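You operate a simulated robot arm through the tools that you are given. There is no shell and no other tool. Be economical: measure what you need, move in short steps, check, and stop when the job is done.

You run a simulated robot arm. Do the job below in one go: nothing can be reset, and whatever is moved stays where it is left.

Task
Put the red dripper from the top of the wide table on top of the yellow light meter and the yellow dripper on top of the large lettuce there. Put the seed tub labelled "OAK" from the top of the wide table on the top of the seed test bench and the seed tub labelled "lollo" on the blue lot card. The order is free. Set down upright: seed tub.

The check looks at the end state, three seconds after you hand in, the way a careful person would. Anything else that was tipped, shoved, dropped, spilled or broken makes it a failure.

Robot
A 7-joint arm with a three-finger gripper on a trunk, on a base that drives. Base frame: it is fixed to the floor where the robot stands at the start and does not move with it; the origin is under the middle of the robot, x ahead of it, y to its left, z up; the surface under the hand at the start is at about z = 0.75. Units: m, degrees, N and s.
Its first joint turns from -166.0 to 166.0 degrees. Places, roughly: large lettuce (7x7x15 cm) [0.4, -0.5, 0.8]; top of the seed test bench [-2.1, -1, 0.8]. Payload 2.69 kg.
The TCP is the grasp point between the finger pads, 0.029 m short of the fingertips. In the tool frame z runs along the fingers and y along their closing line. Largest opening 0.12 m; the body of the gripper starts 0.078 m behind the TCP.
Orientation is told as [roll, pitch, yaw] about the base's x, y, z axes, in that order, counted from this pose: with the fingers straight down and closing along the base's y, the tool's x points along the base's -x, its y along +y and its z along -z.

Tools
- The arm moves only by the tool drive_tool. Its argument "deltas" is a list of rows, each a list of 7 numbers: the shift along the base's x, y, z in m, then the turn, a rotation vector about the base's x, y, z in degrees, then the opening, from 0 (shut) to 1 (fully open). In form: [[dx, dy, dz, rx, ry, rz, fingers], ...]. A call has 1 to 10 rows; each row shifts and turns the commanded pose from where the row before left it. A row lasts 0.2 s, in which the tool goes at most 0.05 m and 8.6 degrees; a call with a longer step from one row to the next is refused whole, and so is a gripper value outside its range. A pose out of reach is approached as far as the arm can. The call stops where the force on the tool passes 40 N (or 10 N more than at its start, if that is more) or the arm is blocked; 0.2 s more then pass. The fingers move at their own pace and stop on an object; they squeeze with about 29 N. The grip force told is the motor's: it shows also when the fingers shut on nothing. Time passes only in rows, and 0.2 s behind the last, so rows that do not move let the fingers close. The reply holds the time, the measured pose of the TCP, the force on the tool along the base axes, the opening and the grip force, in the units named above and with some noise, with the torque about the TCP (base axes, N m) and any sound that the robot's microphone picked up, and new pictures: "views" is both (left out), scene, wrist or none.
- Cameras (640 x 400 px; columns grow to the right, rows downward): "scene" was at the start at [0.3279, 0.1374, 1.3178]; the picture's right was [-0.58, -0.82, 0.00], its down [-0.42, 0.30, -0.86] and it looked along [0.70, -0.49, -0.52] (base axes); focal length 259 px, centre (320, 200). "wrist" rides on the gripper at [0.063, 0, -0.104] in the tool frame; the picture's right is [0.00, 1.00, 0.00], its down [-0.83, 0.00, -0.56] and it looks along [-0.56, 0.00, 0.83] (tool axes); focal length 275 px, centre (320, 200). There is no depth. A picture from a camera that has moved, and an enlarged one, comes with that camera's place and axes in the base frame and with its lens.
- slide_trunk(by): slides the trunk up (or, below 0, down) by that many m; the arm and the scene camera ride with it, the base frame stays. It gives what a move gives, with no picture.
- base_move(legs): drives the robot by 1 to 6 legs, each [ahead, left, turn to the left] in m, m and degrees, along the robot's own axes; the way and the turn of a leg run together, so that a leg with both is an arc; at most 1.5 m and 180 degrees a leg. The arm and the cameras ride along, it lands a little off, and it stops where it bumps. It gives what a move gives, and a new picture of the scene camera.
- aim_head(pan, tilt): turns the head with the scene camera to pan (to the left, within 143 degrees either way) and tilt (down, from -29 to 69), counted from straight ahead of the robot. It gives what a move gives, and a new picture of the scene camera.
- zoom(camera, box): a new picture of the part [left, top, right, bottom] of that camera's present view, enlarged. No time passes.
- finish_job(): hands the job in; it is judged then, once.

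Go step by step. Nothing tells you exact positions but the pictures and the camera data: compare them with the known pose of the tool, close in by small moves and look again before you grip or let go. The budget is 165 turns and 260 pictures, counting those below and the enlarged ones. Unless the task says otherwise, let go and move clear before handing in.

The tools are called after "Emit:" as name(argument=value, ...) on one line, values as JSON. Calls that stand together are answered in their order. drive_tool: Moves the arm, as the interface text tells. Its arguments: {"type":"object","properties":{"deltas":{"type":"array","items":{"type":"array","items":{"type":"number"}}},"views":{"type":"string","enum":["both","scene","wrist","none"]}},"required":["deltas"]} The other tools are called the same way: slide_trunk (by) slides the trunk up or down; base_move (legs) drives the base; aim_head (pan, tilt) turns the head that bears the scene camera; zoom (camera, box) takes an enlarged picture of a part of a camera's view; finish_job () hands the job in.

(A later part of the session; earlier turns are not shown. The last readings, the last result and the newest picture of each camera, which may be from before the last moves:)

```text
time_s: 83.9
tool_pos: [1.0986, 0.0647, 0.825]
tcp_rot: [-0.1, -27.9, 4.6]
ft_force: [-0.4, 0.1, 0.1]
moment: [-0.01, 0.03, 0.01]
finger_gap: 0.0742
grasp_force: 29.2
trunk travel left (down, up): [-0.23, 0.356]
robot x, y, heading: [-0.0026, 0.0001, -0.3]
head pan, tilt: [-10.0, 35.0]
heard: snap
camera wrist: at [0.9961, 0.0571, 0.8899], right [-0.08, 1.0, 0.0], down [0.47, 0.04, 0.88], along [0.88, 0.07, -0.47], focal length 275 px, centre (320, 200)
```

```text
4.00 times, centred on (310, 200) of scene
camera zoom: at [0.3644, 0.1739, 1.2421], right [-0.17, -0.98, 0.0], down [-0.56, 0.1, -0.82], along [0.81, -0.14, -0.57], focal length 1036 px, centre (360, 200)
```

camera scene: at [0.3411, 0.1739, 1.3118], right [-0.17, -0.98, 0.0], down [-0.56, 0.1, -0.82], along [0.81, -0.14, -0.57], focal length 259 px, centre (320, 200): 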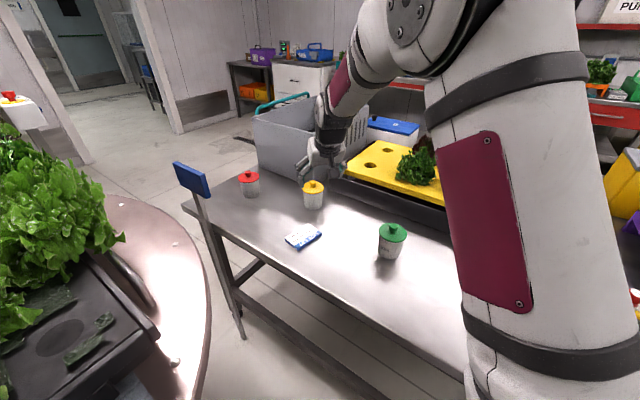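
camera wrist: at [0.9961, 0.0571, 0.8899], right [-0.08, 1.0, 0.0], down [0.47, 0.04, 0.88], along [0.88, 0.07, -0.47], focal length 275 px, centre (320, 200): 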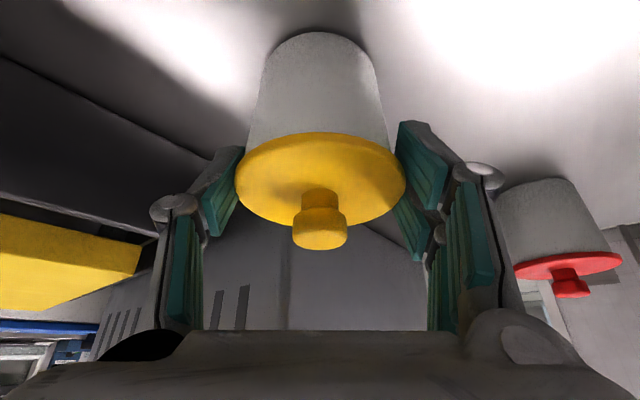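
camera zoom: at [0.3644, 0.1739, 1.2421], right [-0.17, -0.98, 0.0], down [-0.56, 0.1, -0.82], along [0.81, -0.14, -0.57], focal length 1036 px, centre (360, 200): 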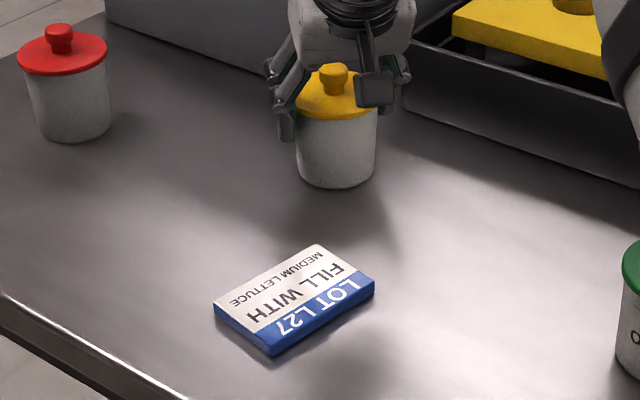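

The lid rim took the squeeze and snapped; I'd rather not carry the tub by its lid. Release and check it.

Emit:
drive_tool(deltas=[[0, 0, 0, 0, 0, 0, 0.7], [0, 0, 0, 0, 0, 0, 0.85], [0, 0, 0, 0, 0, 0, 0.85]], views="wrist")

Emit:
zoom(camera="wrist", box=[200, 20, 440, 260])

```text
time_s: 84.7
tool_pos: [1.0995, 0.0654, 0.8265]
tcp_rot: [-0.1, -27.8, 4.5]
ft_force: [1.0, -0.5, 0.2]
moment: [0.01, 0.04, 0.02]
finger_gap: 0.102
grasp_force: 0.0
trunk travel left (down, up): [-0.23, 0.356]
robot x, y, heading: [-0.0021, -0.0007, -0.4]
head pan, tilt: [-10.0, 35.0]
heard: snap
camera wrist: at [0.9961, 0.057, 0.8899], right [-0.08, 1.0, 0.0], down [0.47, 0.04, 0.88], along [0.88, 0.07, -0.47], focal length 275 px, centre (320, 200)
```

wrist: 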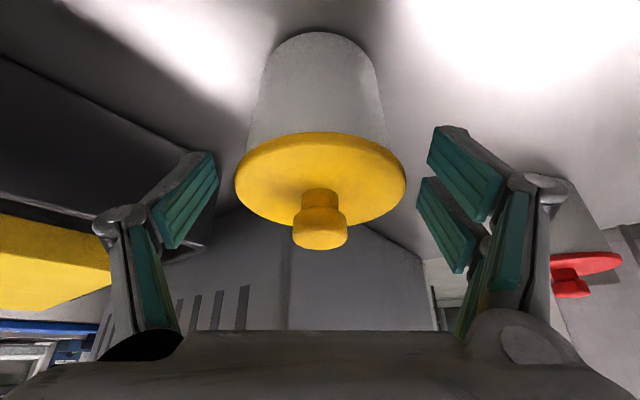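

```text
1.67 times, centred on (320, 140) of wrist
camera zoom: at [0.9961, 0.057, 0.8899], right [-0.08, 1.0, 0.0], down [0.47, 0.04, 0.88], along [0.88, 0.07, -0.47], focal length 459 px, centre (320, 300)
```

zoom: 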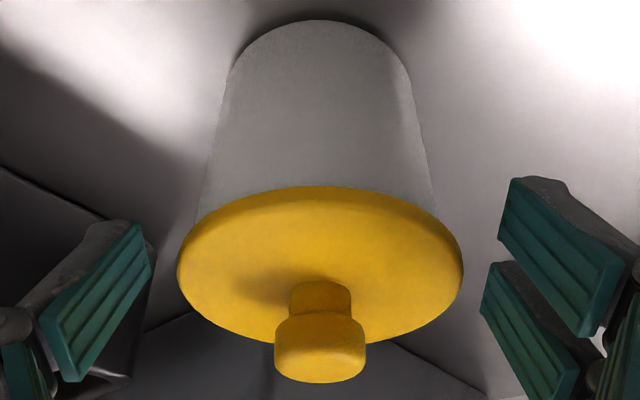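

The snap repeated on release: the lid just clicks off/on when pinched, and it's back on. So I must grip the body below the lid: back out and tilt to ~50°.

Emit:
drive_tool(deltas=[[-0.02, -0.001, 0.03, 0, 0, 0, 0.85], [-0.03, -0.001, 0.03, 0, 0, 0, 0.85], [-0.03, -0.001, 0.01, 0.6, -7.5, 0, 0.85], [-0.02, -0.001, 0, 0.6, -7.5, 0, 0.85], [-0.02, 0, 0, 0.6, -7.5, 0, 0.85], [0, 0, -0.04, 0, 0, 0, 0.85], [0, 0, -0.03, 0, 0, 0, 0.85], [0, 0, 0, 0, 0, 0, 0.85]], views="both")

```text
time_s: 86.5
tool_pos: [0.978, 0.0608, 0.8265]
tcp_rot: [-0.2, -50.5, 4.4]
ft_force: [-0.5, -0.4, -0.8]
moment: [-0.01, 0.01, 0.02]
finger_gap: 0.102
grasp_force: 0.0
trunk travel left (down, up): [-0.23, 0.356]
robot x, y, heading: [-0.0043, 0.0038, -0.1]
head pan, tilt: [-10.0, 35.0]
camera scene: at [0.3643, 0.1739, 1.2421], right [-0.17, -0.98, 0.0], down [-0.56, 0.1, -0.82], along [0.81, -0.14, -0.57], focal length 259 px, centre (320, 200)
camera wrist: at [0.8592, 0.0518, 0.8447], right [-0.08, 1.0, 0.0], down [0.1, 0.01, 0.99], along [0.99, 0.08, -0.1], focal length 275 px, centre (320, 200)
```

scene: 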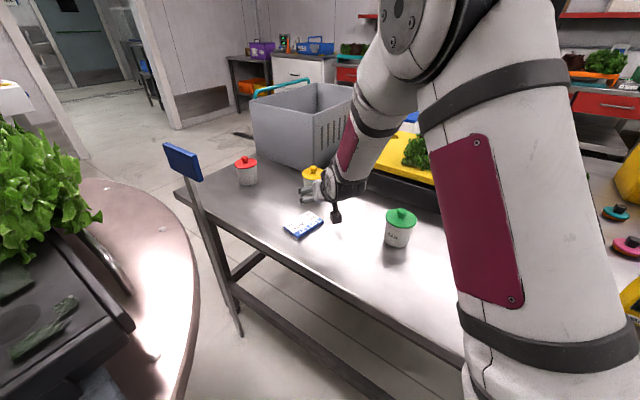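
wrist: 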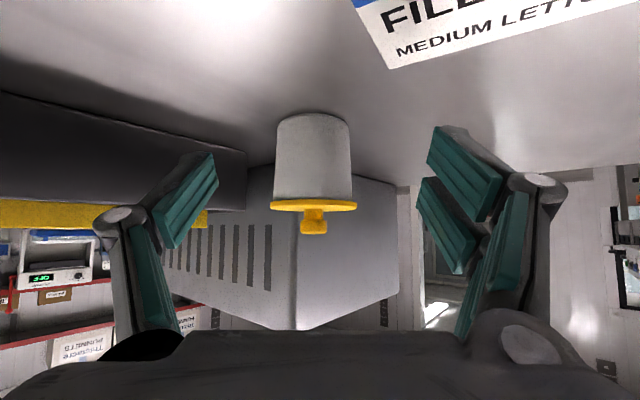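

Tub well centred between the fingers, lid underside at z≈0.82. Slide in low under the lid.

Emit:
drive_tool(deltas=[[0.035, 0.001, -0.005, 0, 0, 0, 0.85], [0.035, 0.001, -0.015, 0, 0, 0, 0.85], [0.03, 0.001, -0.015, 0, 0, 0, 0.85], [0.02, 0.001, -0.009, 0, 0, 0, 0.85], [0, 0, 0, 0, 0, 0, 0.85]], views="both")

Emit:
zoom(camera="scene", box=[260, 130, 380, 230])

```text
time_s: 87.7
tool_pos: [1.1003, 0.0651, 0.7829]
tcp_rot: [0.0, -50.4, 4.5]
ft_force: [0.5, 0.6, 0.3]
moment: [0.0, -0.01, -0.01]
finger_gap: 0.1021
grasp_force: 0.1
trunk travel left (down, up): [-0.23, 0.356]
robot x, y, heading: [-0.0018, 0.0018, -0.1]
head pan, tilt: [-10.0, 35.0]
camera scene: at [0.3644, 0.1739, 1.2421], right [-0.17, -0.98, 0.0], down [-0.56, 0.1, -0.82], along [0.81, -0.14, -0.57], focal length 259 px, centre (320, 200)
camera wrist: at [0.9802, 0.0566, 0.801], right [-0.08, 1.0, 0.0], down [0.1, 0.01, 0.99], along [0.99, 0.08, -0.1], focal length 275 px, centre (320, 200)
```

scene: 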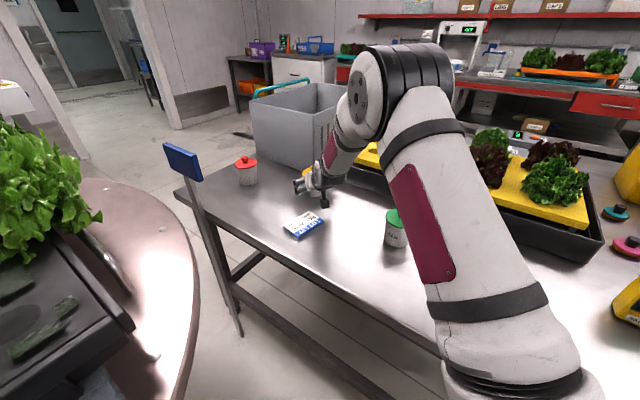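
wrist: 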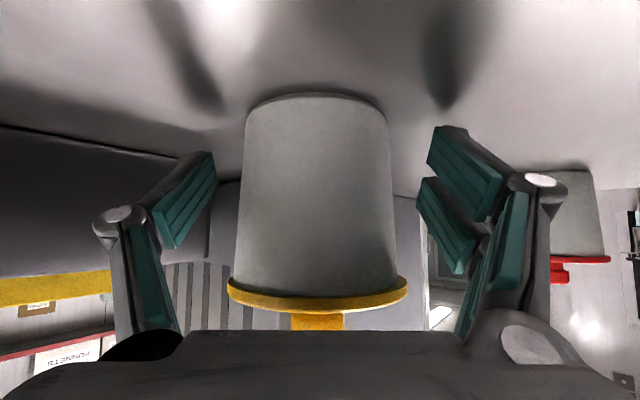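

```text
4.00 times, centred on (320, 180) of scene
camera zoom: at [0.3644, 0.1739, 1.2421], right [-0.17, -0.98, 0.0], down [-0.56, 0.1, -0.82], along [0.81, -0.14, -0.57], focal length 1036 px, centre (320, 280)
```

zoom: 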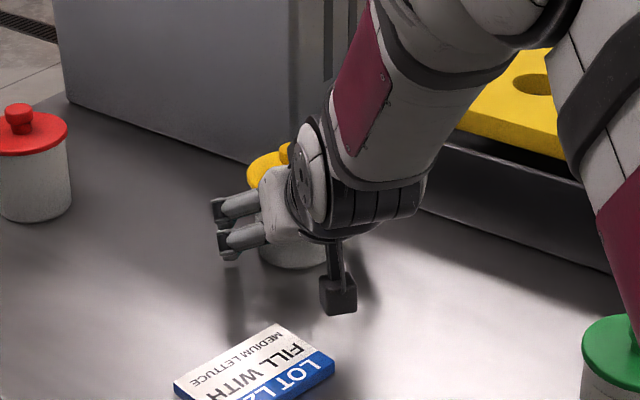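

Fingers are beside the body below the lid. Close.

Emit:
drive_tool(deltas=[[0, 0, 0, 0, 0, 0, 0.6], [0, 0, 0, 0, 0, 0, 0.4], [0, 0, 0, 0, 0, 0, 0.4], [0, 0, 0, 0, 0, 0, 0.4]], views="wrist")

```text
time_s: 88.7
tool_pos: [1.1002, 0.0659, 0.7839]
tcp_rot: [-0.1, -50.6, 4.5]
ft_force: [2.0, 1.7, 8.5]
moment: [0.01, -0.12, 0.07]
finger_gap: 0.0666
grasp_force: 29.1
trunk travel left (down, up): [-0.23, 0.356]
robot x, y, heading: [0.0033, 0.0024, -0.2]
head pan, tilt: [-10.0, 35.0]
camera wrist: at [0.9803, 0.0567, 0.8021], right [-0.08, 1.0, 0.0], down [0.1, 0.01, 1.0], along [0.99, 0.08, -0.1], focal length 275 px, centre (320, 200)
```

wrist: 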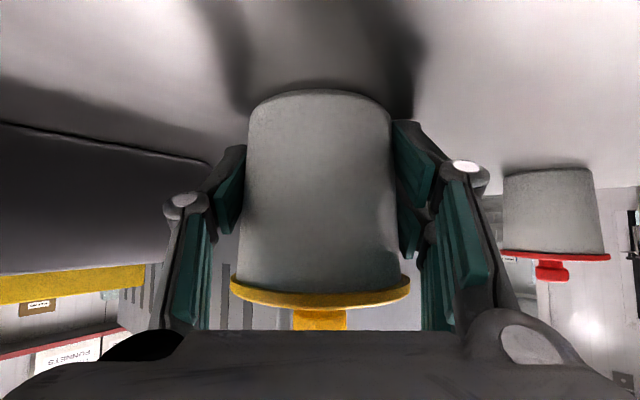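

Gripped the body, no snap. Lift and retract.

Emit:
drive_tool(deltas=[[0, 0, 0.015, 0, 0, 0, 0.4], [0, 0, 0.03, 0, 0, 0, 0.4], [-0.02, 0, 0.03, 0, 0, 0, 0.4], [-0.03, 0, 0.03, 0, 0, 0, 0.4], [-0.03, 0, 0.03, 0, 0, 0, 0.4], [-0.03, 0, 0.03, 0, 0, 0, 0.4], [-0.03, 0, 0.02, 0, 0, 0, 0.4], [0, 0, 0, 0, 0, 0, 0.4]], views="both")

```text
time_s: 90.5
tool_pos: [0.9598, 0.0644, 0.968]
tcp_rot: [-0.2, -50.5, 4.5]
ft_force: [0.5, 0.7, -2.5]
moment: [-0.04, 0.04, 0.02]
finger_gap: 0.0667
grasp_force: 29.0
trunk travel left (down, up): [-0.23, 0.356]
robot x, y, heading: [0.0028, 0.0023, -0.2]
head pan, tilt: [-10.0, 35.0]
camera scene: at [0.3646, 0.1739, 1.242], right [-0.17, -0.98, 0.0], down [-0.56, 0.1, -0.82], along [0.81, -0.14, -0.57], focal length 259 px, centre (320, 200)
camera wrist: at [0.84, 0.0553, 0.9858], right [-0.08, 1.0, 0.0], down [0.1, 0.01, 0.99], along [0.99, 0.08, -0.1], focal length 275 px, centre (320, 200)
```

scene: 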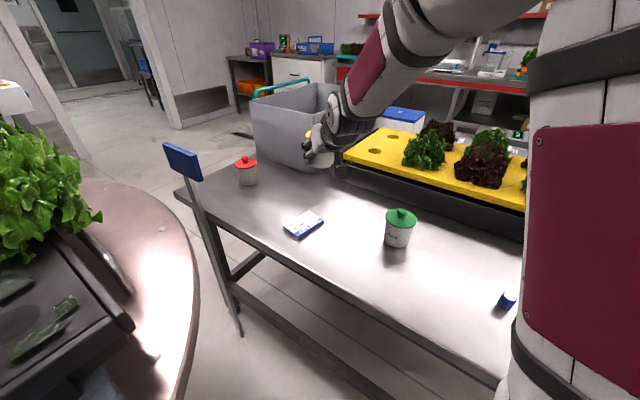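
wrist: 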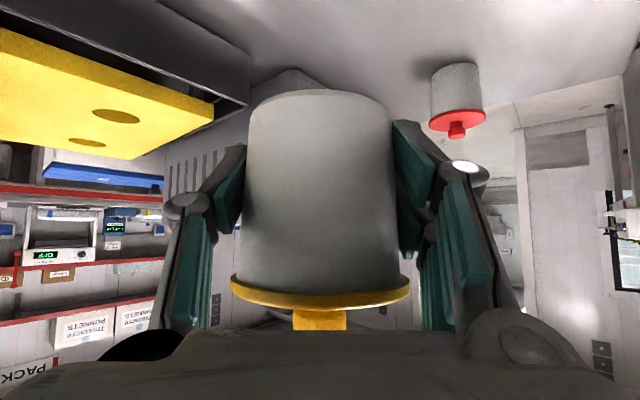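

Holding fine. Rotate the tub so the head camera can see its far side.

Emit:
drive_tool(deltas=[[-0.028, -0.026, 0.01, 0, 0, 8, 0.4], [-0.028, -0.026, 0.01, 0, 0, 8, 0.4], [-0.028, -0.026, 0.01, 0, 0, 8, 0.4], [-0.028, -0.026, 0.01, 0, 0, 8, 0.4], [-0.028, -0.026, 0.01, 0, 0, 8, 0.4], [-0.028, -0.026, 0.01, 0, 0, 8, 0.4], [-0.028, -0.026, 0.01, 0, 0, 8, 0.4], [-0.028, -0.026, 0.01, 0, 0, 8, 0.4], [-0.028, -0.026, 0, 0, 0, 8, 0.4], [0, 0, 0, 0, 0, 8, 0.4]], views="none")

Emit:
aim_head(pan=-38, tilt=25)

```text
time_s: 92.7
tool_pos: [0.7072, -0.1704, 1.0477]
tcp_rot: [-0.2, -50.5, 84.7]
ft_force: [0.0, 0.3, -2.4]
moment: [-0.05, 0.01, 0.02]
finger_gap: 0.067
grasp_force: 28.9
trunk travel left (down, up): [-0.23, 0.356]
robot x, y, heading: [0.0032, -0.0007, -0.1]
head pan, tilt: [-10.0, 35.0]
```

```text
time_s: 93.6
tool_pos: [0.7077, -0.1703, 1.048]
tcp_rot: [-0.1, -50.4, 84.5]
ft_force: [-0.1, 0.5, -2.3]
moment: [-0.04, 0.01, -0.01]
finger_gap: 0.0668
grasp_force: 29.2
trunk travel left (down, up): [-0.23, 0.356]
robot x, y, heading: [-0.0012, 0.0018, 0.1]
head pan, tilt: [-38.0, 25.0]
camera scene: at [0.3504, 0.1325, 1.2578], right [-0.61, -0.79, 0.0], down [-0.33, 0.26, -0.91], along [0.71, -0.56, -0.42], focal length 259 px, centre (320, 200)
```

scene: 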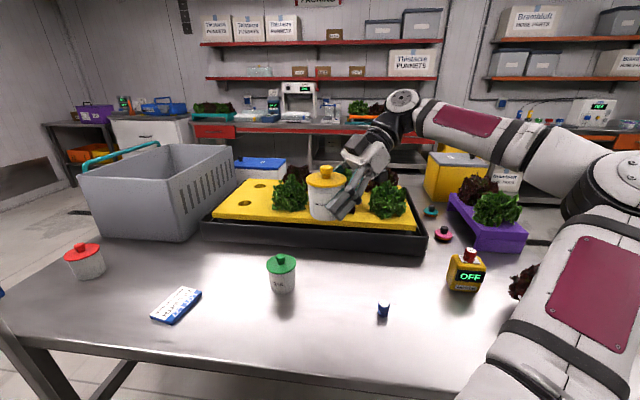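

Emit:
zoom(camera="scene", box=[280, 150, 380, 240])

```text
4.44 times, centred on (330, 195) of scene
camera zoom: at [0.3504, 0.1325, 1.2578], right [-0.61, -0.79, 0.0], down [-0.33, 0.26, -0.91], along [0.71, -0.56, -0.42], focal length 1151 px, centre (276, 222)
```

zoom: 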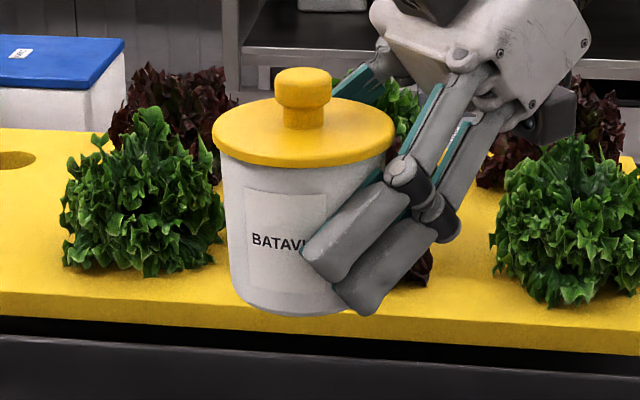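

It's "BATAVIA", so the red-lid tub should be "lollo". Return the yellow tub exactly to its place by reversing the path.

Emit:
drive_tool(deltas=[[0, 0, 0, 0, 0, -8, 0.4], [0.028, 0.026, 0, 0, 0, -8, 0.4], [0.028, 0.026, -0.01, 0, 0, -8, 0.4], [0.028, 0.026, -0.01, 0, 0, -8, 0.4], [0.028, 0.026, -0.01, 0, 0, -8, 0.4], [0.028, 0.026, -0.01, 0, 0, -8, 0.4], [0.028, 0.026, -0.01, 0, 0, -8, 0.4], [0.028, 0.026, -0.01, 0, 0, -8, 0.4], [0.028, 0.026, -0.01, 0, 0, -8, 0.4], [0.028, 0.026, -0.01, 0, 0, -8, 0.4]], views="none")

Emit:
drive_tool(deltas=[[0, 0, 0, 0, 0, 0, 0.4], [0.03, 0, -0.02, 0, 0, 0, 0.4], [0.03, 0, -0.03, 0, 0, 0, 0.4], [0.03, 0, -0.03, 0, 0, 0, 0.4], [0.03, 0, -0.03, 0, 0, 0, 0.4], [0.02, 0, -0.03, 0, 0, 0, 0.4], [0, 0, 0, 0, 0, 0, 0.4]], views="both")

```text
time_s: 96.0
tool_pos: [0.954, -0.101, 0.9708]
tcp_rot: [8.3, -50.3, -17.4]
ft_force: [-0.4, 0.0, -1.9]
moment: [-0.01, 0.02, 0.02]
finger_gap: 0.067
grasp_force: 29.2
trunk travel left (down, up): [-0.23, 0.356]
robot x, y, heading: [-0.0023, 0.004, -0.1]
head pan, tilt: [-38.0, 25.0]
stopped in row 10: the arm was blocked; the commanded pose is now the measured one
```

```text
time_s: 97.6
tool_pos: [1.0961, -0.1018, 0.8346]
tcp_rot: [8.3, -50.9, -17.3]
ft_force: [10.3, -2.0, 24.8]
moment: [-0.77, 0.19, 0.35]
finger_gap: 0.0649
grasp_force: 29.1
trunk travel left (down, up): [-0.23, 0.356]
robot x, y, heading: [-0.0009, -0.0022, 0.1]
head pan, tilt: [-38.0, 25.0]
camera scene: at [0.3495, 0.1327, 1.2582], right [-0.62, -0.79, 0.0], down [-0.33, 0.26, -0.91], along [0.71, -0.56, -0.42], focal length 259 px, centre (320, 200)
camera wrist: at [0.978, -0.0804, 0.852], right [0.19, 0.98, 0.09], down [0.07, -0.1, 0.99], along [0.98, -0.18, -0.09], focal length 275 px, centre (320, 200)
```

scene: 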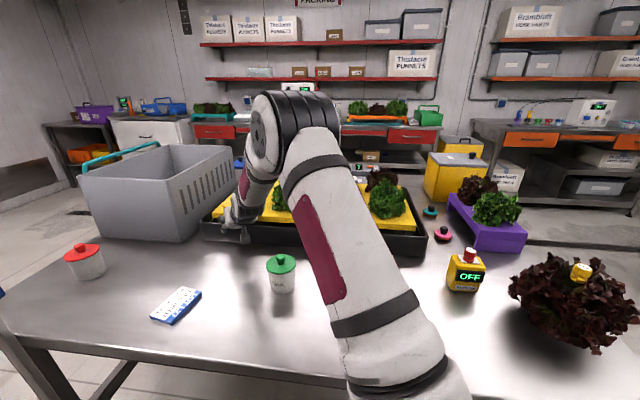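
wrist: 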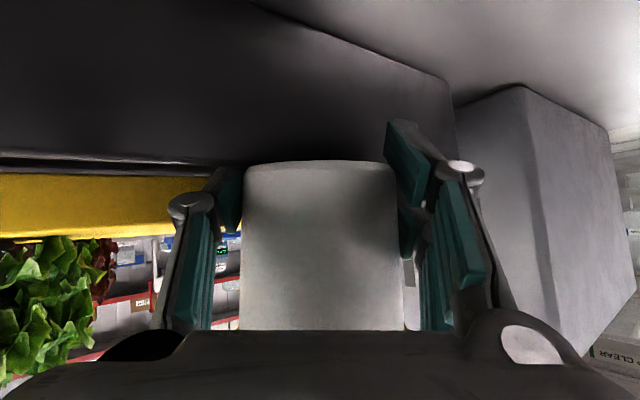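

The chained move got deflected and the tub touched the tray edge. Lift straight back up now.

Emit:
drive_tool(deltas=[[-0.005, 0, 0.02, 0, 0, 0, 0.4], [-0.02, 0, 0.03, 0, 0, 0, 0.4], [-0.02, 0, 0.03, 0, 0, 0, 0.4], [-0.02, 0, 0.03, 0, 0, 0, 0.4], [0, 0, 0, 0, 0, 0, 0.4]], views="both")

Emit:
zoom(camera="scene", box=[190, 130, 450, 270])

```text
time_s: 98.8
tool_pos: [1.0288, -0.1022, 0.9398]
tcp_rot: [8.3, -50.4, -17.4]
ft_force: [0.2, 0.1, -2.2]
moment: [0.04, 0.02, 0.02]
finger_gap: 0.0644
grasp_force: 28.9
trunk travel left (down, up): [-0.23, 0.356]
robot x, y, heading: [0.002, 0.0004, 0.1]
head pan, tilt: [-38.0, 25.0]
camera scene: at [0.3503, 0.1326, 1.2578], right [-0.62, -0.79, 0.0], down [-0.33, 0.26, -0.91], along [0.71, -0.56, -0.42], focal length 259 px, centre (320, 200)
camera wrist: at [0.9113, -0.0802, 0.9586], right [0.19, 0.98, 0.09], down [0.08, -0.1, 0.99], along [0.98, -0.18, -0.1], focal length 275 px, centre (320, 200)
```

scene: 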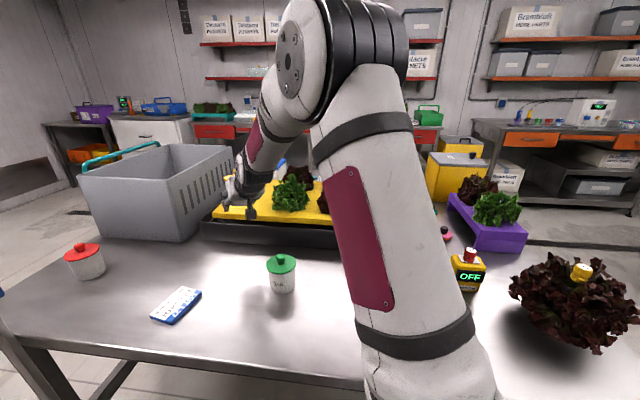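
wrist: 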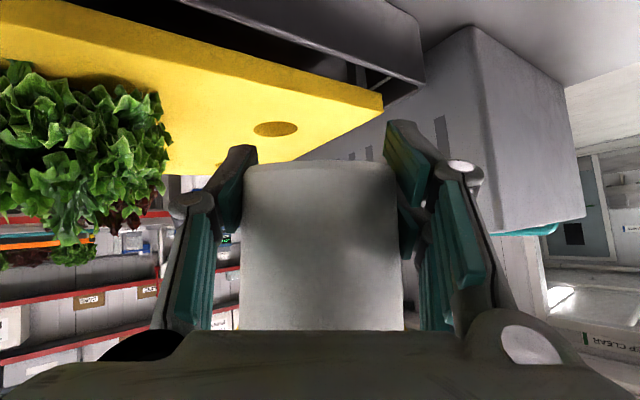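

```text
2.46 times, centred on (320, 200) of scene
camera zoom: at [0.3503, 0.1326, 1.2578], right [-0.62, -0.79, 0.0], down [-0.33, 0.26, -0.91], along [0.71, -0.56, -0.42], focal length 637 px, centre (320, 200)
```

zoom: 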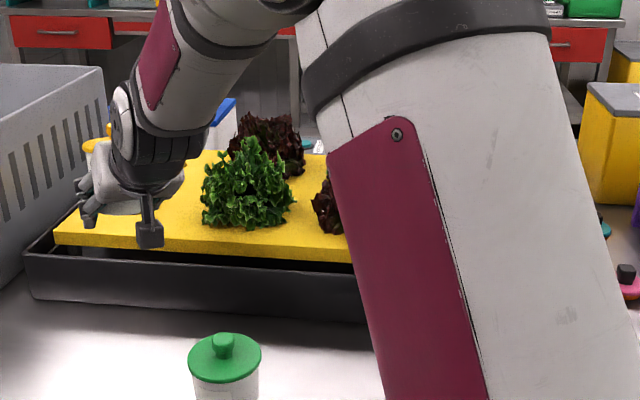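

Tray, lettuces and OAK look undisturbed, but the tub slid up in the grip and the tool is rolled 8°. Restore the orientation in small steps with checks.

Emit:
drive_tool(deltas=[[-0.02, 0.02, 0.02, -1.3, 0.15, 3.9, 0.4], [-0.02, 0.03, 0.02, -1.3, 0.15, 3.9, 0.4], [-0.02, 0.03, 0.02, -1.3, 0.15, 3.9, 0.4], [0, 0.03, 0, -1.3, 0.15, 3.9, 0.4], [0, 0.03, 0, 0, 0, 0, 0.4], [0, 0, 0, 0, 0, 0, 0.4]], views="wrist")

Emit:
aim_head(pan=-10, tilt=25)

```text
time_s: 100.2
tool_pos: [0.9703, 0.0397, 1.0004]
tcp_rot: [0.1, -50.4, 4.5]
ft_force: [0.1, -0.3, -2.4]
moment: [-0.02, 0.04, 0.04]
finger_gap: 0.0645
grasp_force: 28.7
trunk travel left (down, up): [-0.23, 0.356]
robot x, y, heading: [0.0004, 0.0024, -0.1]
head pan, tilt: [-38.0, 25.0]
camera wrist: at [0.851, 0.0295, 1.0201], right [-0.08, 1.0, 0.0], down [0.1, 0.01, 0.99], along [0.99, 0.08, -0.1], focal length 275 px, centre (320, 200)
```

wrist: 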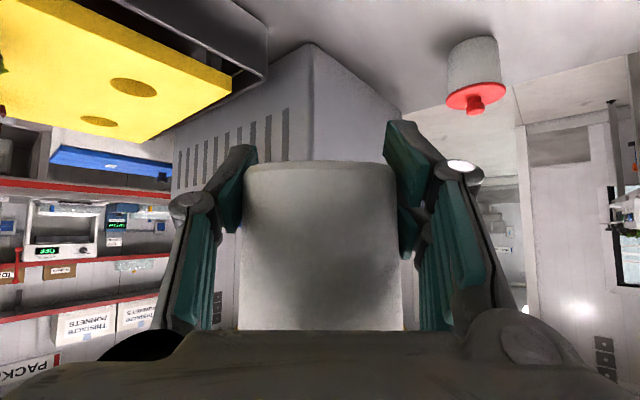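

```text
time_s: 101.1
tool_pos: [0.9704, 0.0389, 1.0007]
tcp_rot: [0.1, -50.4, 4.5]
ft_force: [0.6, -0.2, -2.6]
moment: [-0.04, -0.01, -0.01]
finger_gap: 0.0642
grasp_force: 28.9
trunk travel left (down, up): [-0.23, 0.356]
robot x, y, heading: [0.0042, -0.0024, -0.1]
head pan, tilt: [-10.0, 25.0]
camera scene: at [0.3684, 0.1733, 1.2578], right [-0.17, -0.98, 0.0], down [-0.42, 0.07, -0.91], along [0.89, -0.16, -0.42], focal length 259 px, centre (320, 200)
```

scene: 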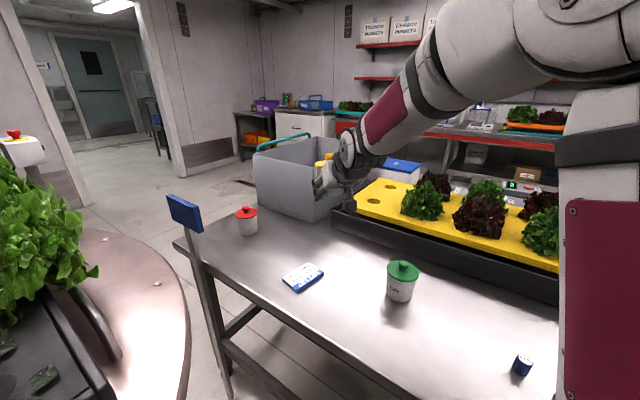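

Emit:
zoom(camera="scene", box=[290, 130, 370, 210])

```text
5.00 times, centred on (330, 170) of scene
camera zoom: at [0.3684, 0.1733, 1.2578], right [-0.17, -0.98, 0.0], down [-0.42, 0.07, -0.91], along [0.89, -0.16, -0.42], focal length 1295 px, centre (270, 350)
```

zoom: 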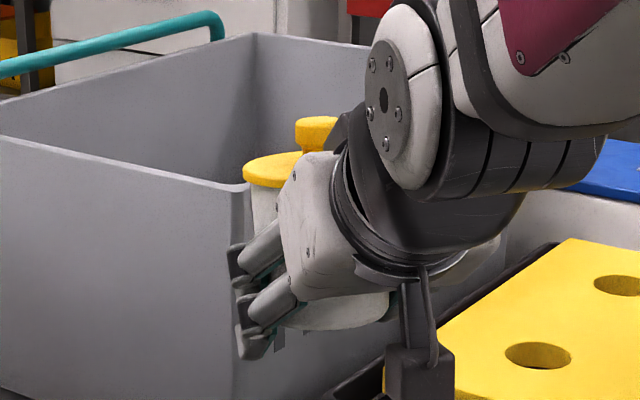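

The tub seems level. Move it over its original spot and lower to just above fingertip contact.

Emit:
drive_tool(deltas=[[0.025, 0.008, -0.02, 0, 0, 0, 0.4], [0.025, 0.008, -0.03, 0, 0, 0, 0.4], [0.03, 0.006, -0.03, 0, 0, 0, 0.4], [0.03, 0.004, -0.03, 0, 0, 0, 0.4], [0.02, 0, -0.035, 0, 0, 0, 0.4], [0, 0, -0.035, 0, 0, 0, 0.4], [0, 0, 0, 0, 0, 0, 0.4]], views="both")

Emit:
zoom(camera="scene", box=[280, 150, 380, 250])

```text
time_s: 102.7
tool_pos: [1.1002, 0.0648, 0.8219]
tcp_rot: [0.1, -50.4, 4.6]
ft_force: [-0.3, -0.1, -2.5]
moment: [-0.04, 0.0, 0.01]
finger_gap: 0.0643
grasp_force: 29.2
trunk travel left (down, up): [-0.23, 0.356]
robot x, y, heading: [-0.0003, 0.0001, -0.0]
head pan, tilt: [-10.0, 25.0]
camera scene: at [0.3683, 0.1734, 1.2579], right [-0.17, -0.98, 0.0], down [-0.42, 0.07, -0.91], along [0.89, -0.16, -0.42], focal length 259 px, centre (320, 200)
camera wrist: at [0.9808, 0.0556, 0.8401], right [-0.08, 1.0, 0.0], down [0.1, 0.01, 0.99], along [0.99, 0.08, -0.1], focal length 275 px, centre (320, 200)
```

scene: 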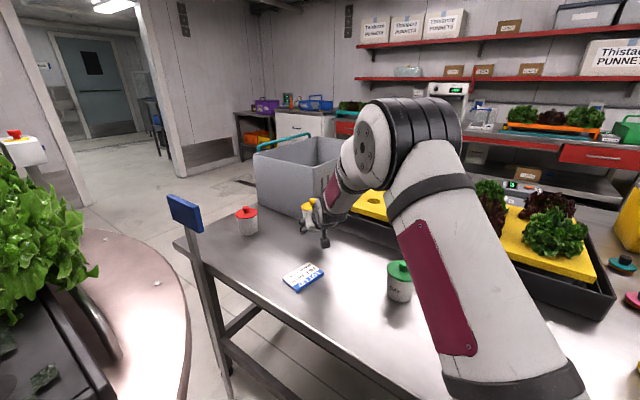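
wrist: 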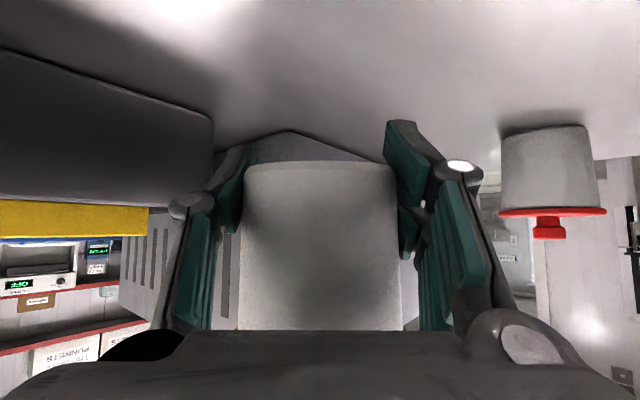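

```text
4.00 times, centred on (330, 200) of scene
camera zoom: at [0.3683, 0.1734, 1.2579], right [-0.17, -0.98, 0.0], down [-0.42, 0.07, -0.91], along [0.89, -0.16, -0.42], focal length 1036 px, centre (280, 200)
```

zoom: 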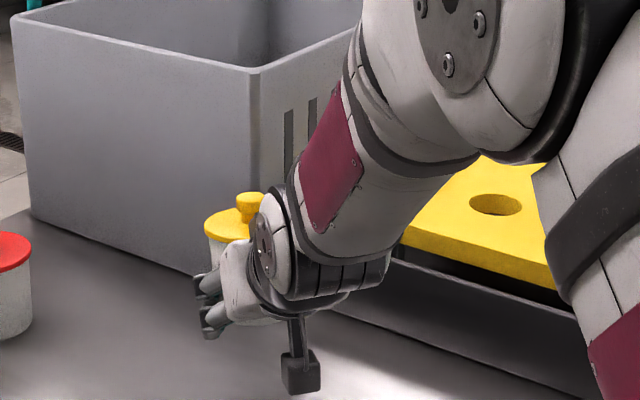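

Emit:
drive_tool(deltas=[[0, 0, -0.02, 0, 0, 0, 0.4], [0, 0, -0.016, 0, 0, 0, 0.4], [0, 0, -0.004, 0, 0, 0, 0.4], [0, 0, 0, 0, 0, 0, 0.4]], views="wrist")

```text
time_s: 103.7
tool_pos: [1.1, 0.066, 0.784]
tcp_rot: [0.2, -50.6, 4.5]
ft_force: [-1.5, -0.1, 9.9]
moment: [0.44, 0.04, 0.15]
finger_gap: 0.0641
grasp_force: 29.4
trunk travel left (down, up): [-0.23, 0.356]
robot x, y, heading: [0.0012, 0.003, 0.2]
head pan, tilt: [-10.0, 25.0]
camera wrist: at [0.9813, 0.0552, 0.8022], right [-0.08, 1.0, 0.0], down [0.1, 0.01, 1.0], along [0.99, 0.08, -0.1], focal length 275 px, centre (320, 200)
```

wrist: 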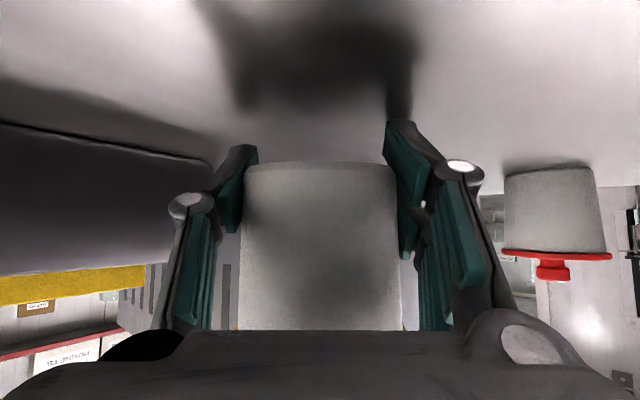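

Fingertips touch the table here. Try reducing the squeeze by commanding near the current gap.

Emit:
drive_tool(deltas=[[0, 0, 0.002, 0, 0, 0, 0.52], [0, 0, 0, 0, 0, 0, 0.52]], views="none")

Emit:
drive_tool(deltas=[[0, 0, 0, 0, 0, 0, 0.53], [0, 0, 0, 0, 0, 0, 0.53]], views="wrist")

```text
time_s: 104.3
tool_pos: [1.0993, 0.0647, 0.7838]
tcp_rot: [0.0, -50.4, 4.5]
ft_force: [5.5, -0.5, 5.6]
moment: [0.29, -0.16, -0.2]
finger_gap: 0.0643
grasp_force: 28.8
trunk travel left (down, up): [-0.23, 0.356]
robot x, y, heading: [0.0017, -0.0033, -0.0]
head pan, tilt: [-10.0, 25.0]
```

```text
time_s: 104.9
tool_pos: [1.1014, 0.0641, 0.7837]
tcp_rot: [0.1, -50.4, 4.5]
ft_force: [3.7, -1.0, 6.9]
moment: [0.28, -0.17, -0.11]
finger_gap: 0.0646
grasp_force: 0.4
trunk travel left (down, up): [-0.23, 0.356]
robot x, y, heading: [-0.0024, 0.0017, -0.1]
head pan, tilt: [-10.0, 25.0]
camera wrist: at [0.9806, 0.0551, 0.8026], right [-0.08, 1.0, 0.0], down [0.1, 0.01, 0.99], along [0.99, 0.08, -0.1], focal length 275 px, centre (320, 200)
```

wrist: 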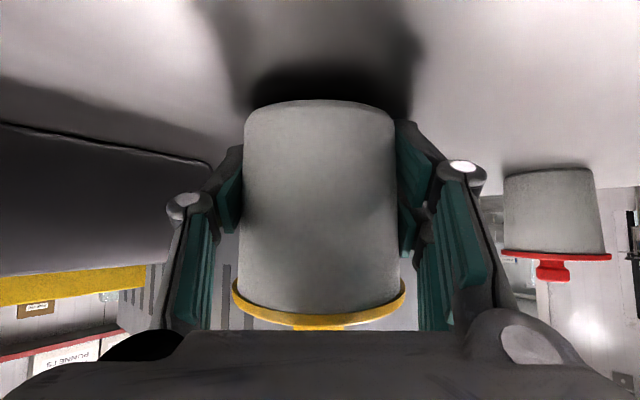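

It slid down gently and is nearly on the table. Open a hair more.

Emit:
drive_tool(deltas=[[0, 0, 0, 0, 0, 0, 0.54], [0, 0, 0, 0, 0, 0, 0.55], [0, 0, 0, 0, 0, 0, 0.56]], views="wrist")

```text
time_s: 105.7
tool_pos: [1.0998, 0.0647, 0.783]
tcp_rot: [0.1, -50.4, 4.5]
ft_force: [2.7, -0.9, 5.3]
moment: [0.16, -0.1, -0.08]
finger_gap: 0.0673
grasp_force: 0.1
trunk travel left (down, up): [-0.23, 0.356]
robot x, y, heading: [-0.0037, -0.0013, -0.1]
head pan, tilt: [-10.0, 25.0]
camera wrist: at [0.9805, 0.0553, 0.8022], right [-0.08, 1.0, 0.0], down [0.1, 0.01, 0.99], along [0.99, 0.08, -0.1], focal length 275 px, centre (320, 200)
```

wrist: 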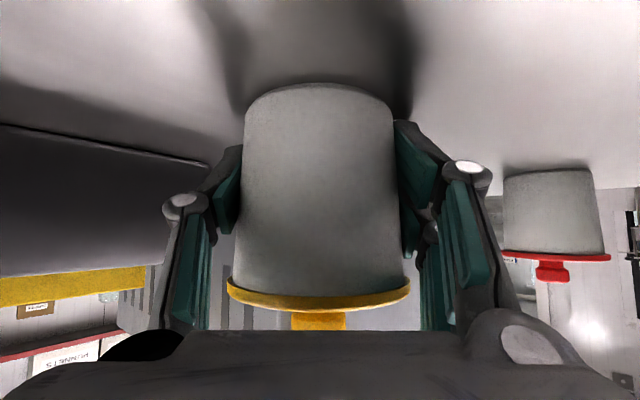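

Tub is standing on the table at its original spot. Open and back off.

Emit:
drive_tool(deltas=[[0, 0, 0.002, 0, 0, 0, 0.65], [0, 0, 0.002, 0, 0, 0, 0.8], [0, 0, 0, 0, 0, 0, 0.85], [-0.03, 0, 0, 0, 0, 0, 0.85], [-0.04, 0, 0.005, 0, 0, 0, 0.85], [-0.045, 0, 0.02, 0, 0, 0, 0.85], [-0.03, 0, 0.03, 0, 0, 0, 0.85], [0, 0, 0, 0, 0, 0, 0.85]], views="both")

Emit:
zoom(camera="scene", box=[200, 150, 380, 270])

```text
time_s: 107.5
tool_pos: [0.9553, 0.0667, 0.8411]
tcp_rot: [0.2, -50.4, 4.6]
ft_force: [-0.2, -0.3, -0.3]
moment: [-0.05, 0.01, -0.02]
finger_gap: 0.1022
grasp_force: 0.1
trunk travel left (down, up): [-0.23, 0.356]
robot x, y, heading: [-0.0029, -0.0024, 0.1]
head pan, tilt: [-10.0, 25.0]
camera scene: at [0.3684, 0.1734, 1.2578], right [-0.17, -0.98, 0.0], down [-0.42, 0.07, -0.91], along [0.89, -0.16, -0.42], focal length 259 px, centre (320, 200)
camera wrist: at [0.8355, 0.056, 0.8609], right [-0.08, 1.0, 0.0], down [0.1, 0.01, 0.99], along [0.99, 0.08, -0.1], focal length 275 px, centre (320, 200)
```

scene: 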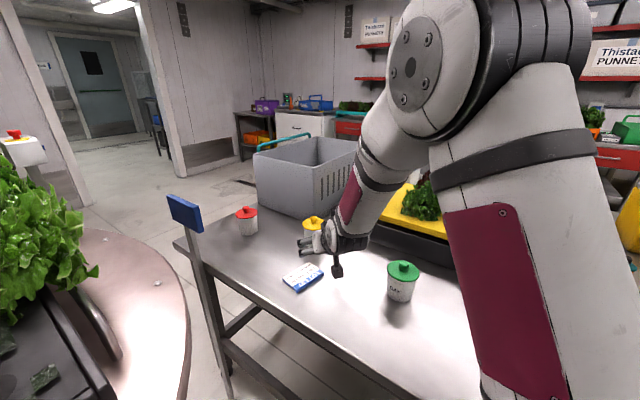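
wrist: 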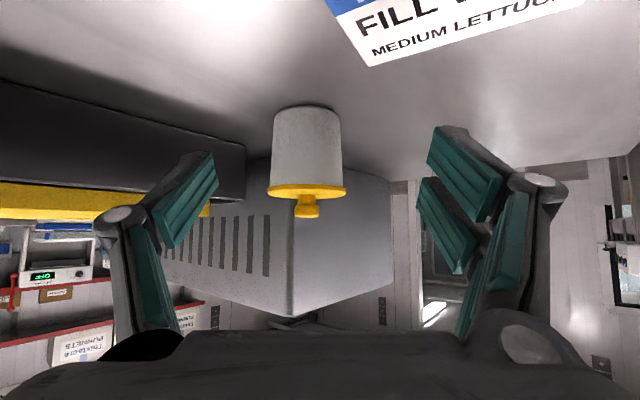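

```text
3.33 times, centred on (290, 210) of scene
camera zoom: at [0.3684, 0.1734, 1.2578], right [-0.17, -0.98, 0.0], down [-0.42, 0.07, -0.91], along [0.89, -0.16, -0.42], focal length 863 px, centre (420, 167)
```

zoom: 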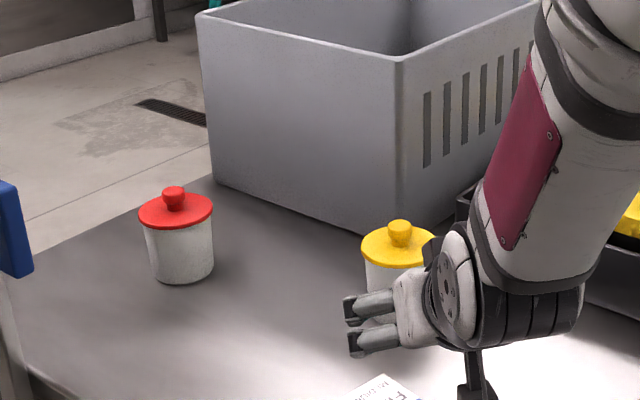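

BATAVIA tub restored. The red tub at r≈1.26 is too far; a small base shift of ~0.11 m parallel to the table edge will do. Raise the arm first, look at room on the left.

Emit:
drive_tool(deltas=[[-0.02, 0, 0.04, 0, 0, 0, 0.85], [-0.02, 0, 0.04, 0, 0, 0, 0.85], [-0.02, 0, 0.04, 0, 0, 0, 0.85], [-0.02, 0, 0.03, 0, 0, 0, 0.85], [0, 0, 0, 0, 0, 0, 0.85]], views="none")

Emit:
aim_head(pan=85, tilt=60)

Emit:
aim_head(pan=130, tilt=55)

```text
time_s: 108.7
tool_pos: [0.8768, 0.0651, 0.992]
tcp_rot: [0.2, -50.3, 4.4]
ft_force: [-0.1, -0.4, -0.5]
moment: [0.1, 0.01, 0.07]
finger_gap: 0.1023
grasp_force: 0.0
trunk travel left (down, up): [-0.23, 0.356]
robot x, y, heading: [-0.001, -0.0012, -0.0]
head pan, tilt: [-10.0, 25.0]
```

```text
time_s: 110.5
tool_pos: [0.8767, 0.0629, 0.9925]
tcp_rot: [0.1, -50.4, 4.1]
ft_force: [-1.1, -0.1, -0.1]
moment: [-0.01, 0.0, 0.01]
finger_gap: 0.102
grasp_force: 0.0
trunk travel left (down, up): [-0.23, 0.356]
robot x, y, heading: [-0.0001, -0.0055, 0.2]
head pan, tilt: [85.0, 60.0]
camera scene: at [0.2834, 0.2558, 1.2078], right [1.0, -0.09, 0.0], down [-0.08, -0.86, -0.5], along [0.04, 0.5, -0.87], focal length 259 px, centre (320, 200)
```

scene: 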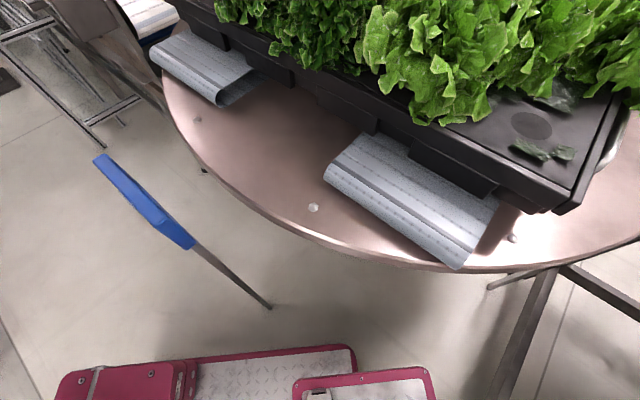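

```text
time_s: 111.6
tool_pos: [0.8762, 0.0636, 0.9922]
tcp_rot: [0.0, -50.4, 4.2]
ft_force: [-1.2, -0.8, -0.4]
moment: [-0.01, -0.01, 0.02]
finger_gap: 0.1021
grasp_force: 0.0
trunk travel left (down, up): [-0.23, 0.356]
robot x, y, heading: [0.0008, 0.0025, -0.0]
head pan, tilt: [130.0, 55.0]
camera scene: at [0.2312, 0.2446, 1.2139], right [0.77, 0.64, 0.0], down [0.53, -0.63, -0.57], along [-0.37, 0.44, -0.82], focal length 259 px, centre (320, 200)
```

scene: 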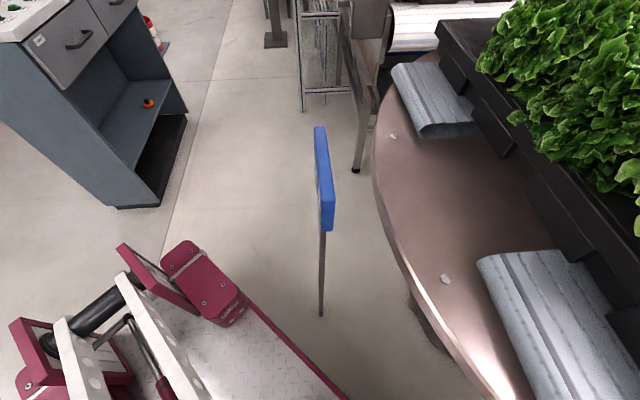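

Pole at (0.07,0.43), base side at y≈0.27: an 8 cm left shift is safe. Drive ahead 0.08, left 0.075.

Emit:
base_move(legs=[[0.08, 0.075, 0]])

Emit:
aim_head(pan=-5, tilt=35)

```text
time_s: 112.8
tool_pos: [0.957, 0.1418, 0.9928]
tcp_rot: [0.1, -50.4, 4.4]
ft_force: [-0.7, -0.1, -0.6]
moment: [0.03, -0.01, 0.02]
finger_gap: 0.102
grasp_force: 0.0
trunk travel left (down, up): [-0.23, 0.356]
robot x, y, heading: [0.0765, 0.0749, 0.1]
head pan, tilt: [130.0, 55.0]
camera scene: at [0.312, 0.3202, 1.2139], right [0.77, 0.64, 0.0], down [0.53, -0.63, -0.57], along [-0.37, 0.44, -0.82], focal length 259 px, centre (320, 200)
```

scene: 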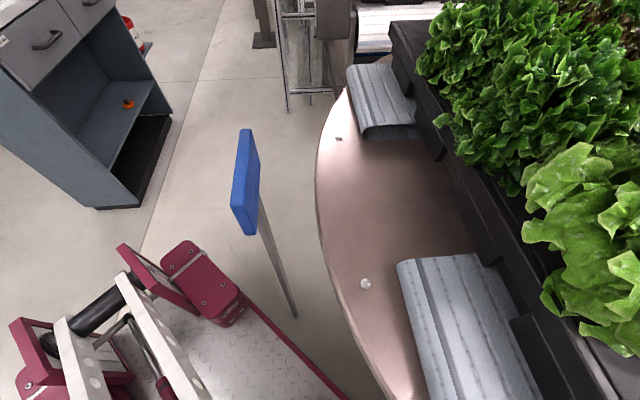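

```text
time_s: 114.9
tool_pos: [0.9569, 0.1413, 0.9934]
tcp_rot: [0.0, -50.5, 4.5]
ft_force: [-0.3, 0.0, -0.6]
moment: [0.0, -0.01, 0.02]
finger_gap: 0.1018
grasp_force: 0.0
trunk travel left (down, up): [-0.23, 0.356]
robot x, y, heading: [0.0765, 0.0764, 0.2]
head pan, tilt: [-5.0, 35.0]
camera scene: at [0.4461, 0.2573, 1.2421], right [-0.09, -1.0, 0.0], down [-0.57, 0.05, -0.82], along [0.82, -0.07, -0.57], focal length 259 px, centre (320, 200)
```

scene: 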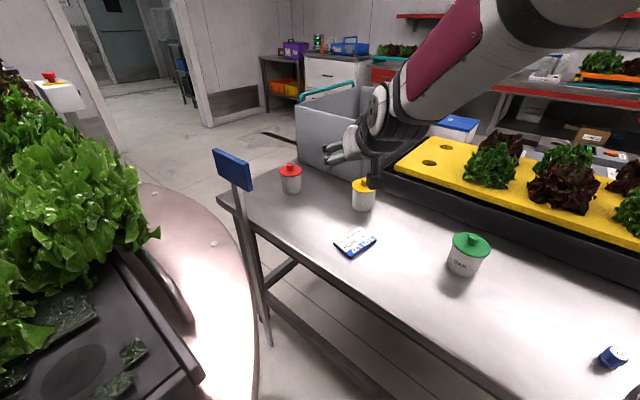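

Red tub at ≈(1.23,0.29). Line up radially behind it.

Emit:
drive_tool(deltas=[[0.025, 0.03, -0.02, 0, 0, 2, 0.85], [0.025, 0.03, -0.02, 0, 0, 2, 0.85], [0.025, 0.03, -0.02, 0, 0, 2, 0.85], [0.025, 0.03, -0.03, 0, 0, 0, 0.85], [0.02, 0.004, -0.03, 0, 0, 0, 0.85], [0, 0, 0, 0, 0, 0, 0.85]], views="both")

```text
time_s: 116.3
tool_pos: [1.0765, 0.2652, 0.8731]
tcp_rot: [0.2, -50.4, 10.5]
ft_force: [-0.3, 0.1, 0.4]
moment: [0.01, 0.0, 0.0]
finger_gap: 0.102
grasp_force: 0.1
trunk travel left (down, up): [-0.23, 0.356]
robot x, y, heading: [0.082, 0.0725, -0.3]
head pan, tilt: [-5.0, 35.0]
camera scene: at [0.446, 0.2573, 1.2421], right [-0.09, -1.0, 0.0], down [-0.57, 0.05, -0.82], along [0.82, -0.07, -0.57], focal length 259 px, centre (320, 200)
camera wrist: at [0.959, 0.2434, 0.891], right [-0.19, 0.98, 0.0], down [0.1, 0.02, 0.99], along [0.98, 0.19, -0.1], focal length 275 px, centre (320, 200)
```

scene: 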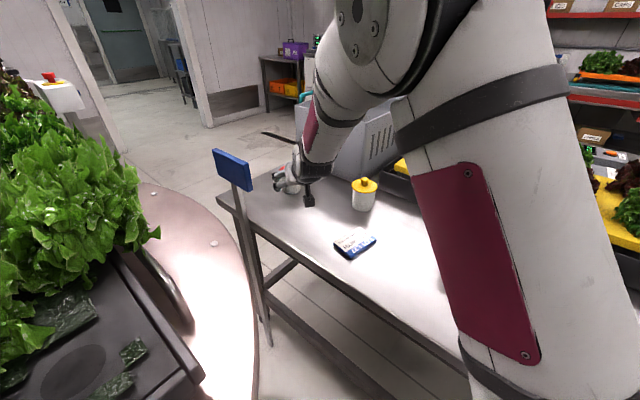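
wrist: 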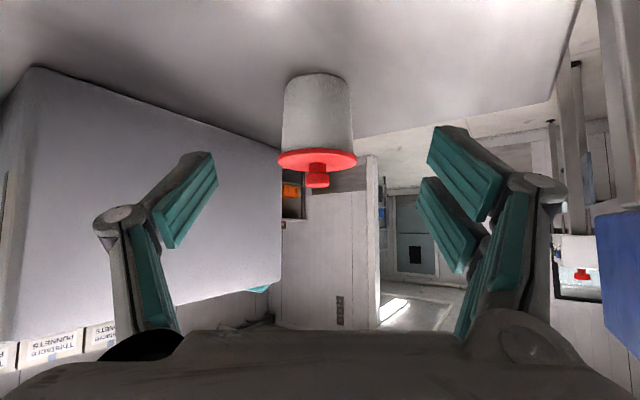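

Tub centred. Advance low under the lid in two stages.

Emit:
drive_tool(deltas=[[0.02, 0.004, -0.03, 0, 0, 0, 0.85], [0.025, 0.004, -0.03, 0, 0, 0, 0.85], [0.03, 0.005, -0.02, 0, 0, 0, 0.85], [0.03, 0.005, -0.007, 0, 0, 0, 0.85], [0, 0, 0, 0, 0, 0, 0.85]], views="wrist")

```text
time_s: 117.5
tool_pos: [1.183, 0.2833, 0.7845]
tcp_rot: [0.0, -50.4, 10.5]
ft_force: [0.2, -0.3, 0.3]
moment: [0.01, 0.02, -0.02]
finger_gap: 0.1023
grasp_force: 0.0
trunk travel left (down, up): [-0.23, 0.356]
robot x, y, heading: [0.0793, 0.0768, 0.1]
head pan, tilt: [-5.0, 35.0]
camera wrist: at [1.0642, 0.2612, 0.8041], right [-0.19, 0.98, 0.0], down [0.1, 0.02, 0.99], along [0.98, 0.19, -0.1], focal length 275 px, centre (320, 200)
```

wrist: 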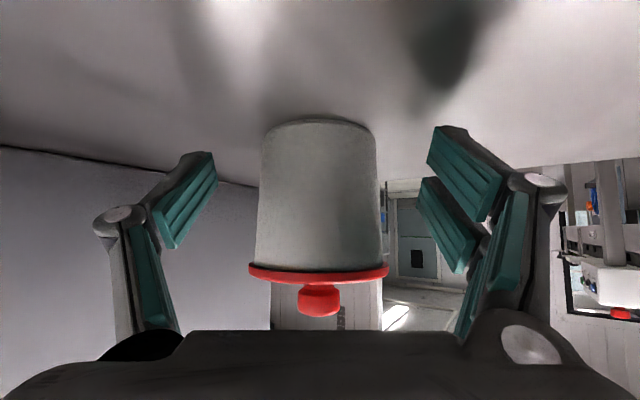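

Emit:
drive_tool(deltas=[[0.015, 0.003, 0, 0, 0, 0, 0.85], [0.014, 0.003, 0, 0, 0, 0, 0.85], [0, 0, 0, 0, 0, 0, 0.85]], views="wrist")

```text
time_s: 118.3
tool_pos: [1.2113, 0.2891, 0.7848]
tcp_rot: [0.2, -50.4, 10.5]
ft_force: [-0.1, 0.0, -0.8]
moment: [0.02, -0.02, -0.05]
finger_gap: 0.1017
grasp_force: 0.1
trunk travel left (down, up): [-0.23, 0.356]
robot x, y, heading: [0.0787, 0.0751, -0.2]
head pan, tilt: [-5.0, 35.0]
camera wrist: at [1.0931, 0.2673, 0.804], right [-0.19, 0.98, 0.0], down [0.1, 0.02, 0.99], along [0.98, 0.19, -0.1], focal length 275 px, centre (320, 200)
```

wrist: 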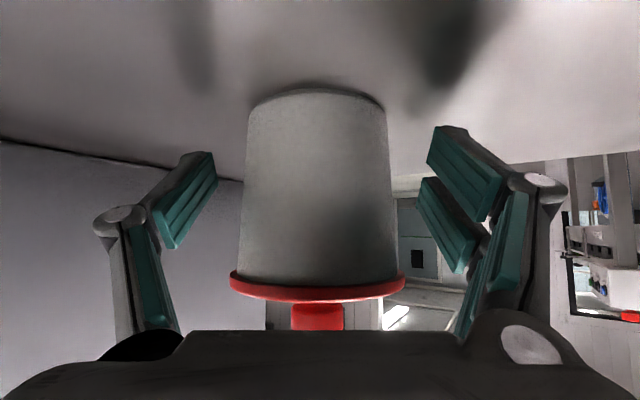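

Same geometry as before. Raise 3 mm and close.

Emit:
drive_tool(deltas=[[0, 0, 0.003, 0, 0, 0, 0.7], [0, 0, 0, 0, 0, 0, 0.4], [0, 0, 0, 0, 0, 0, 0.4], [0, 0, 0, 0, 0, 0, 0.4]], views="wrist")

```text
time_s: 119.3
tool_pos: [1.2111, 0.29, 0.7882]
tcp_rot: [0.0, -50.4, 10.5]
ft_force: [-0.1, -1.7, 1.0]
moment: [-0.15, -0.05, -0.08]
finger_gap: 0.0673
grasp_force: 29.1
trunk travel left (down, up): [-0.23, 0.356]
robot x, y, heading: [0.0785, 0.0772, 0.1]
head pan, tilt: [-5.0, 35.0]
camera wrist: at [1.0931, 0.267, 0.8073], right [-0.19, 0.98, 0.0], down [0.1, 0.02, 0.99], along [0.98, 0.19, -0.1], focal length 275 px, centre (320, 200)
```

wrist: 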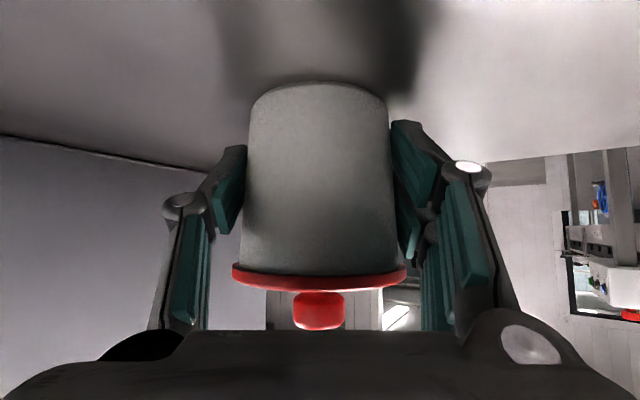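

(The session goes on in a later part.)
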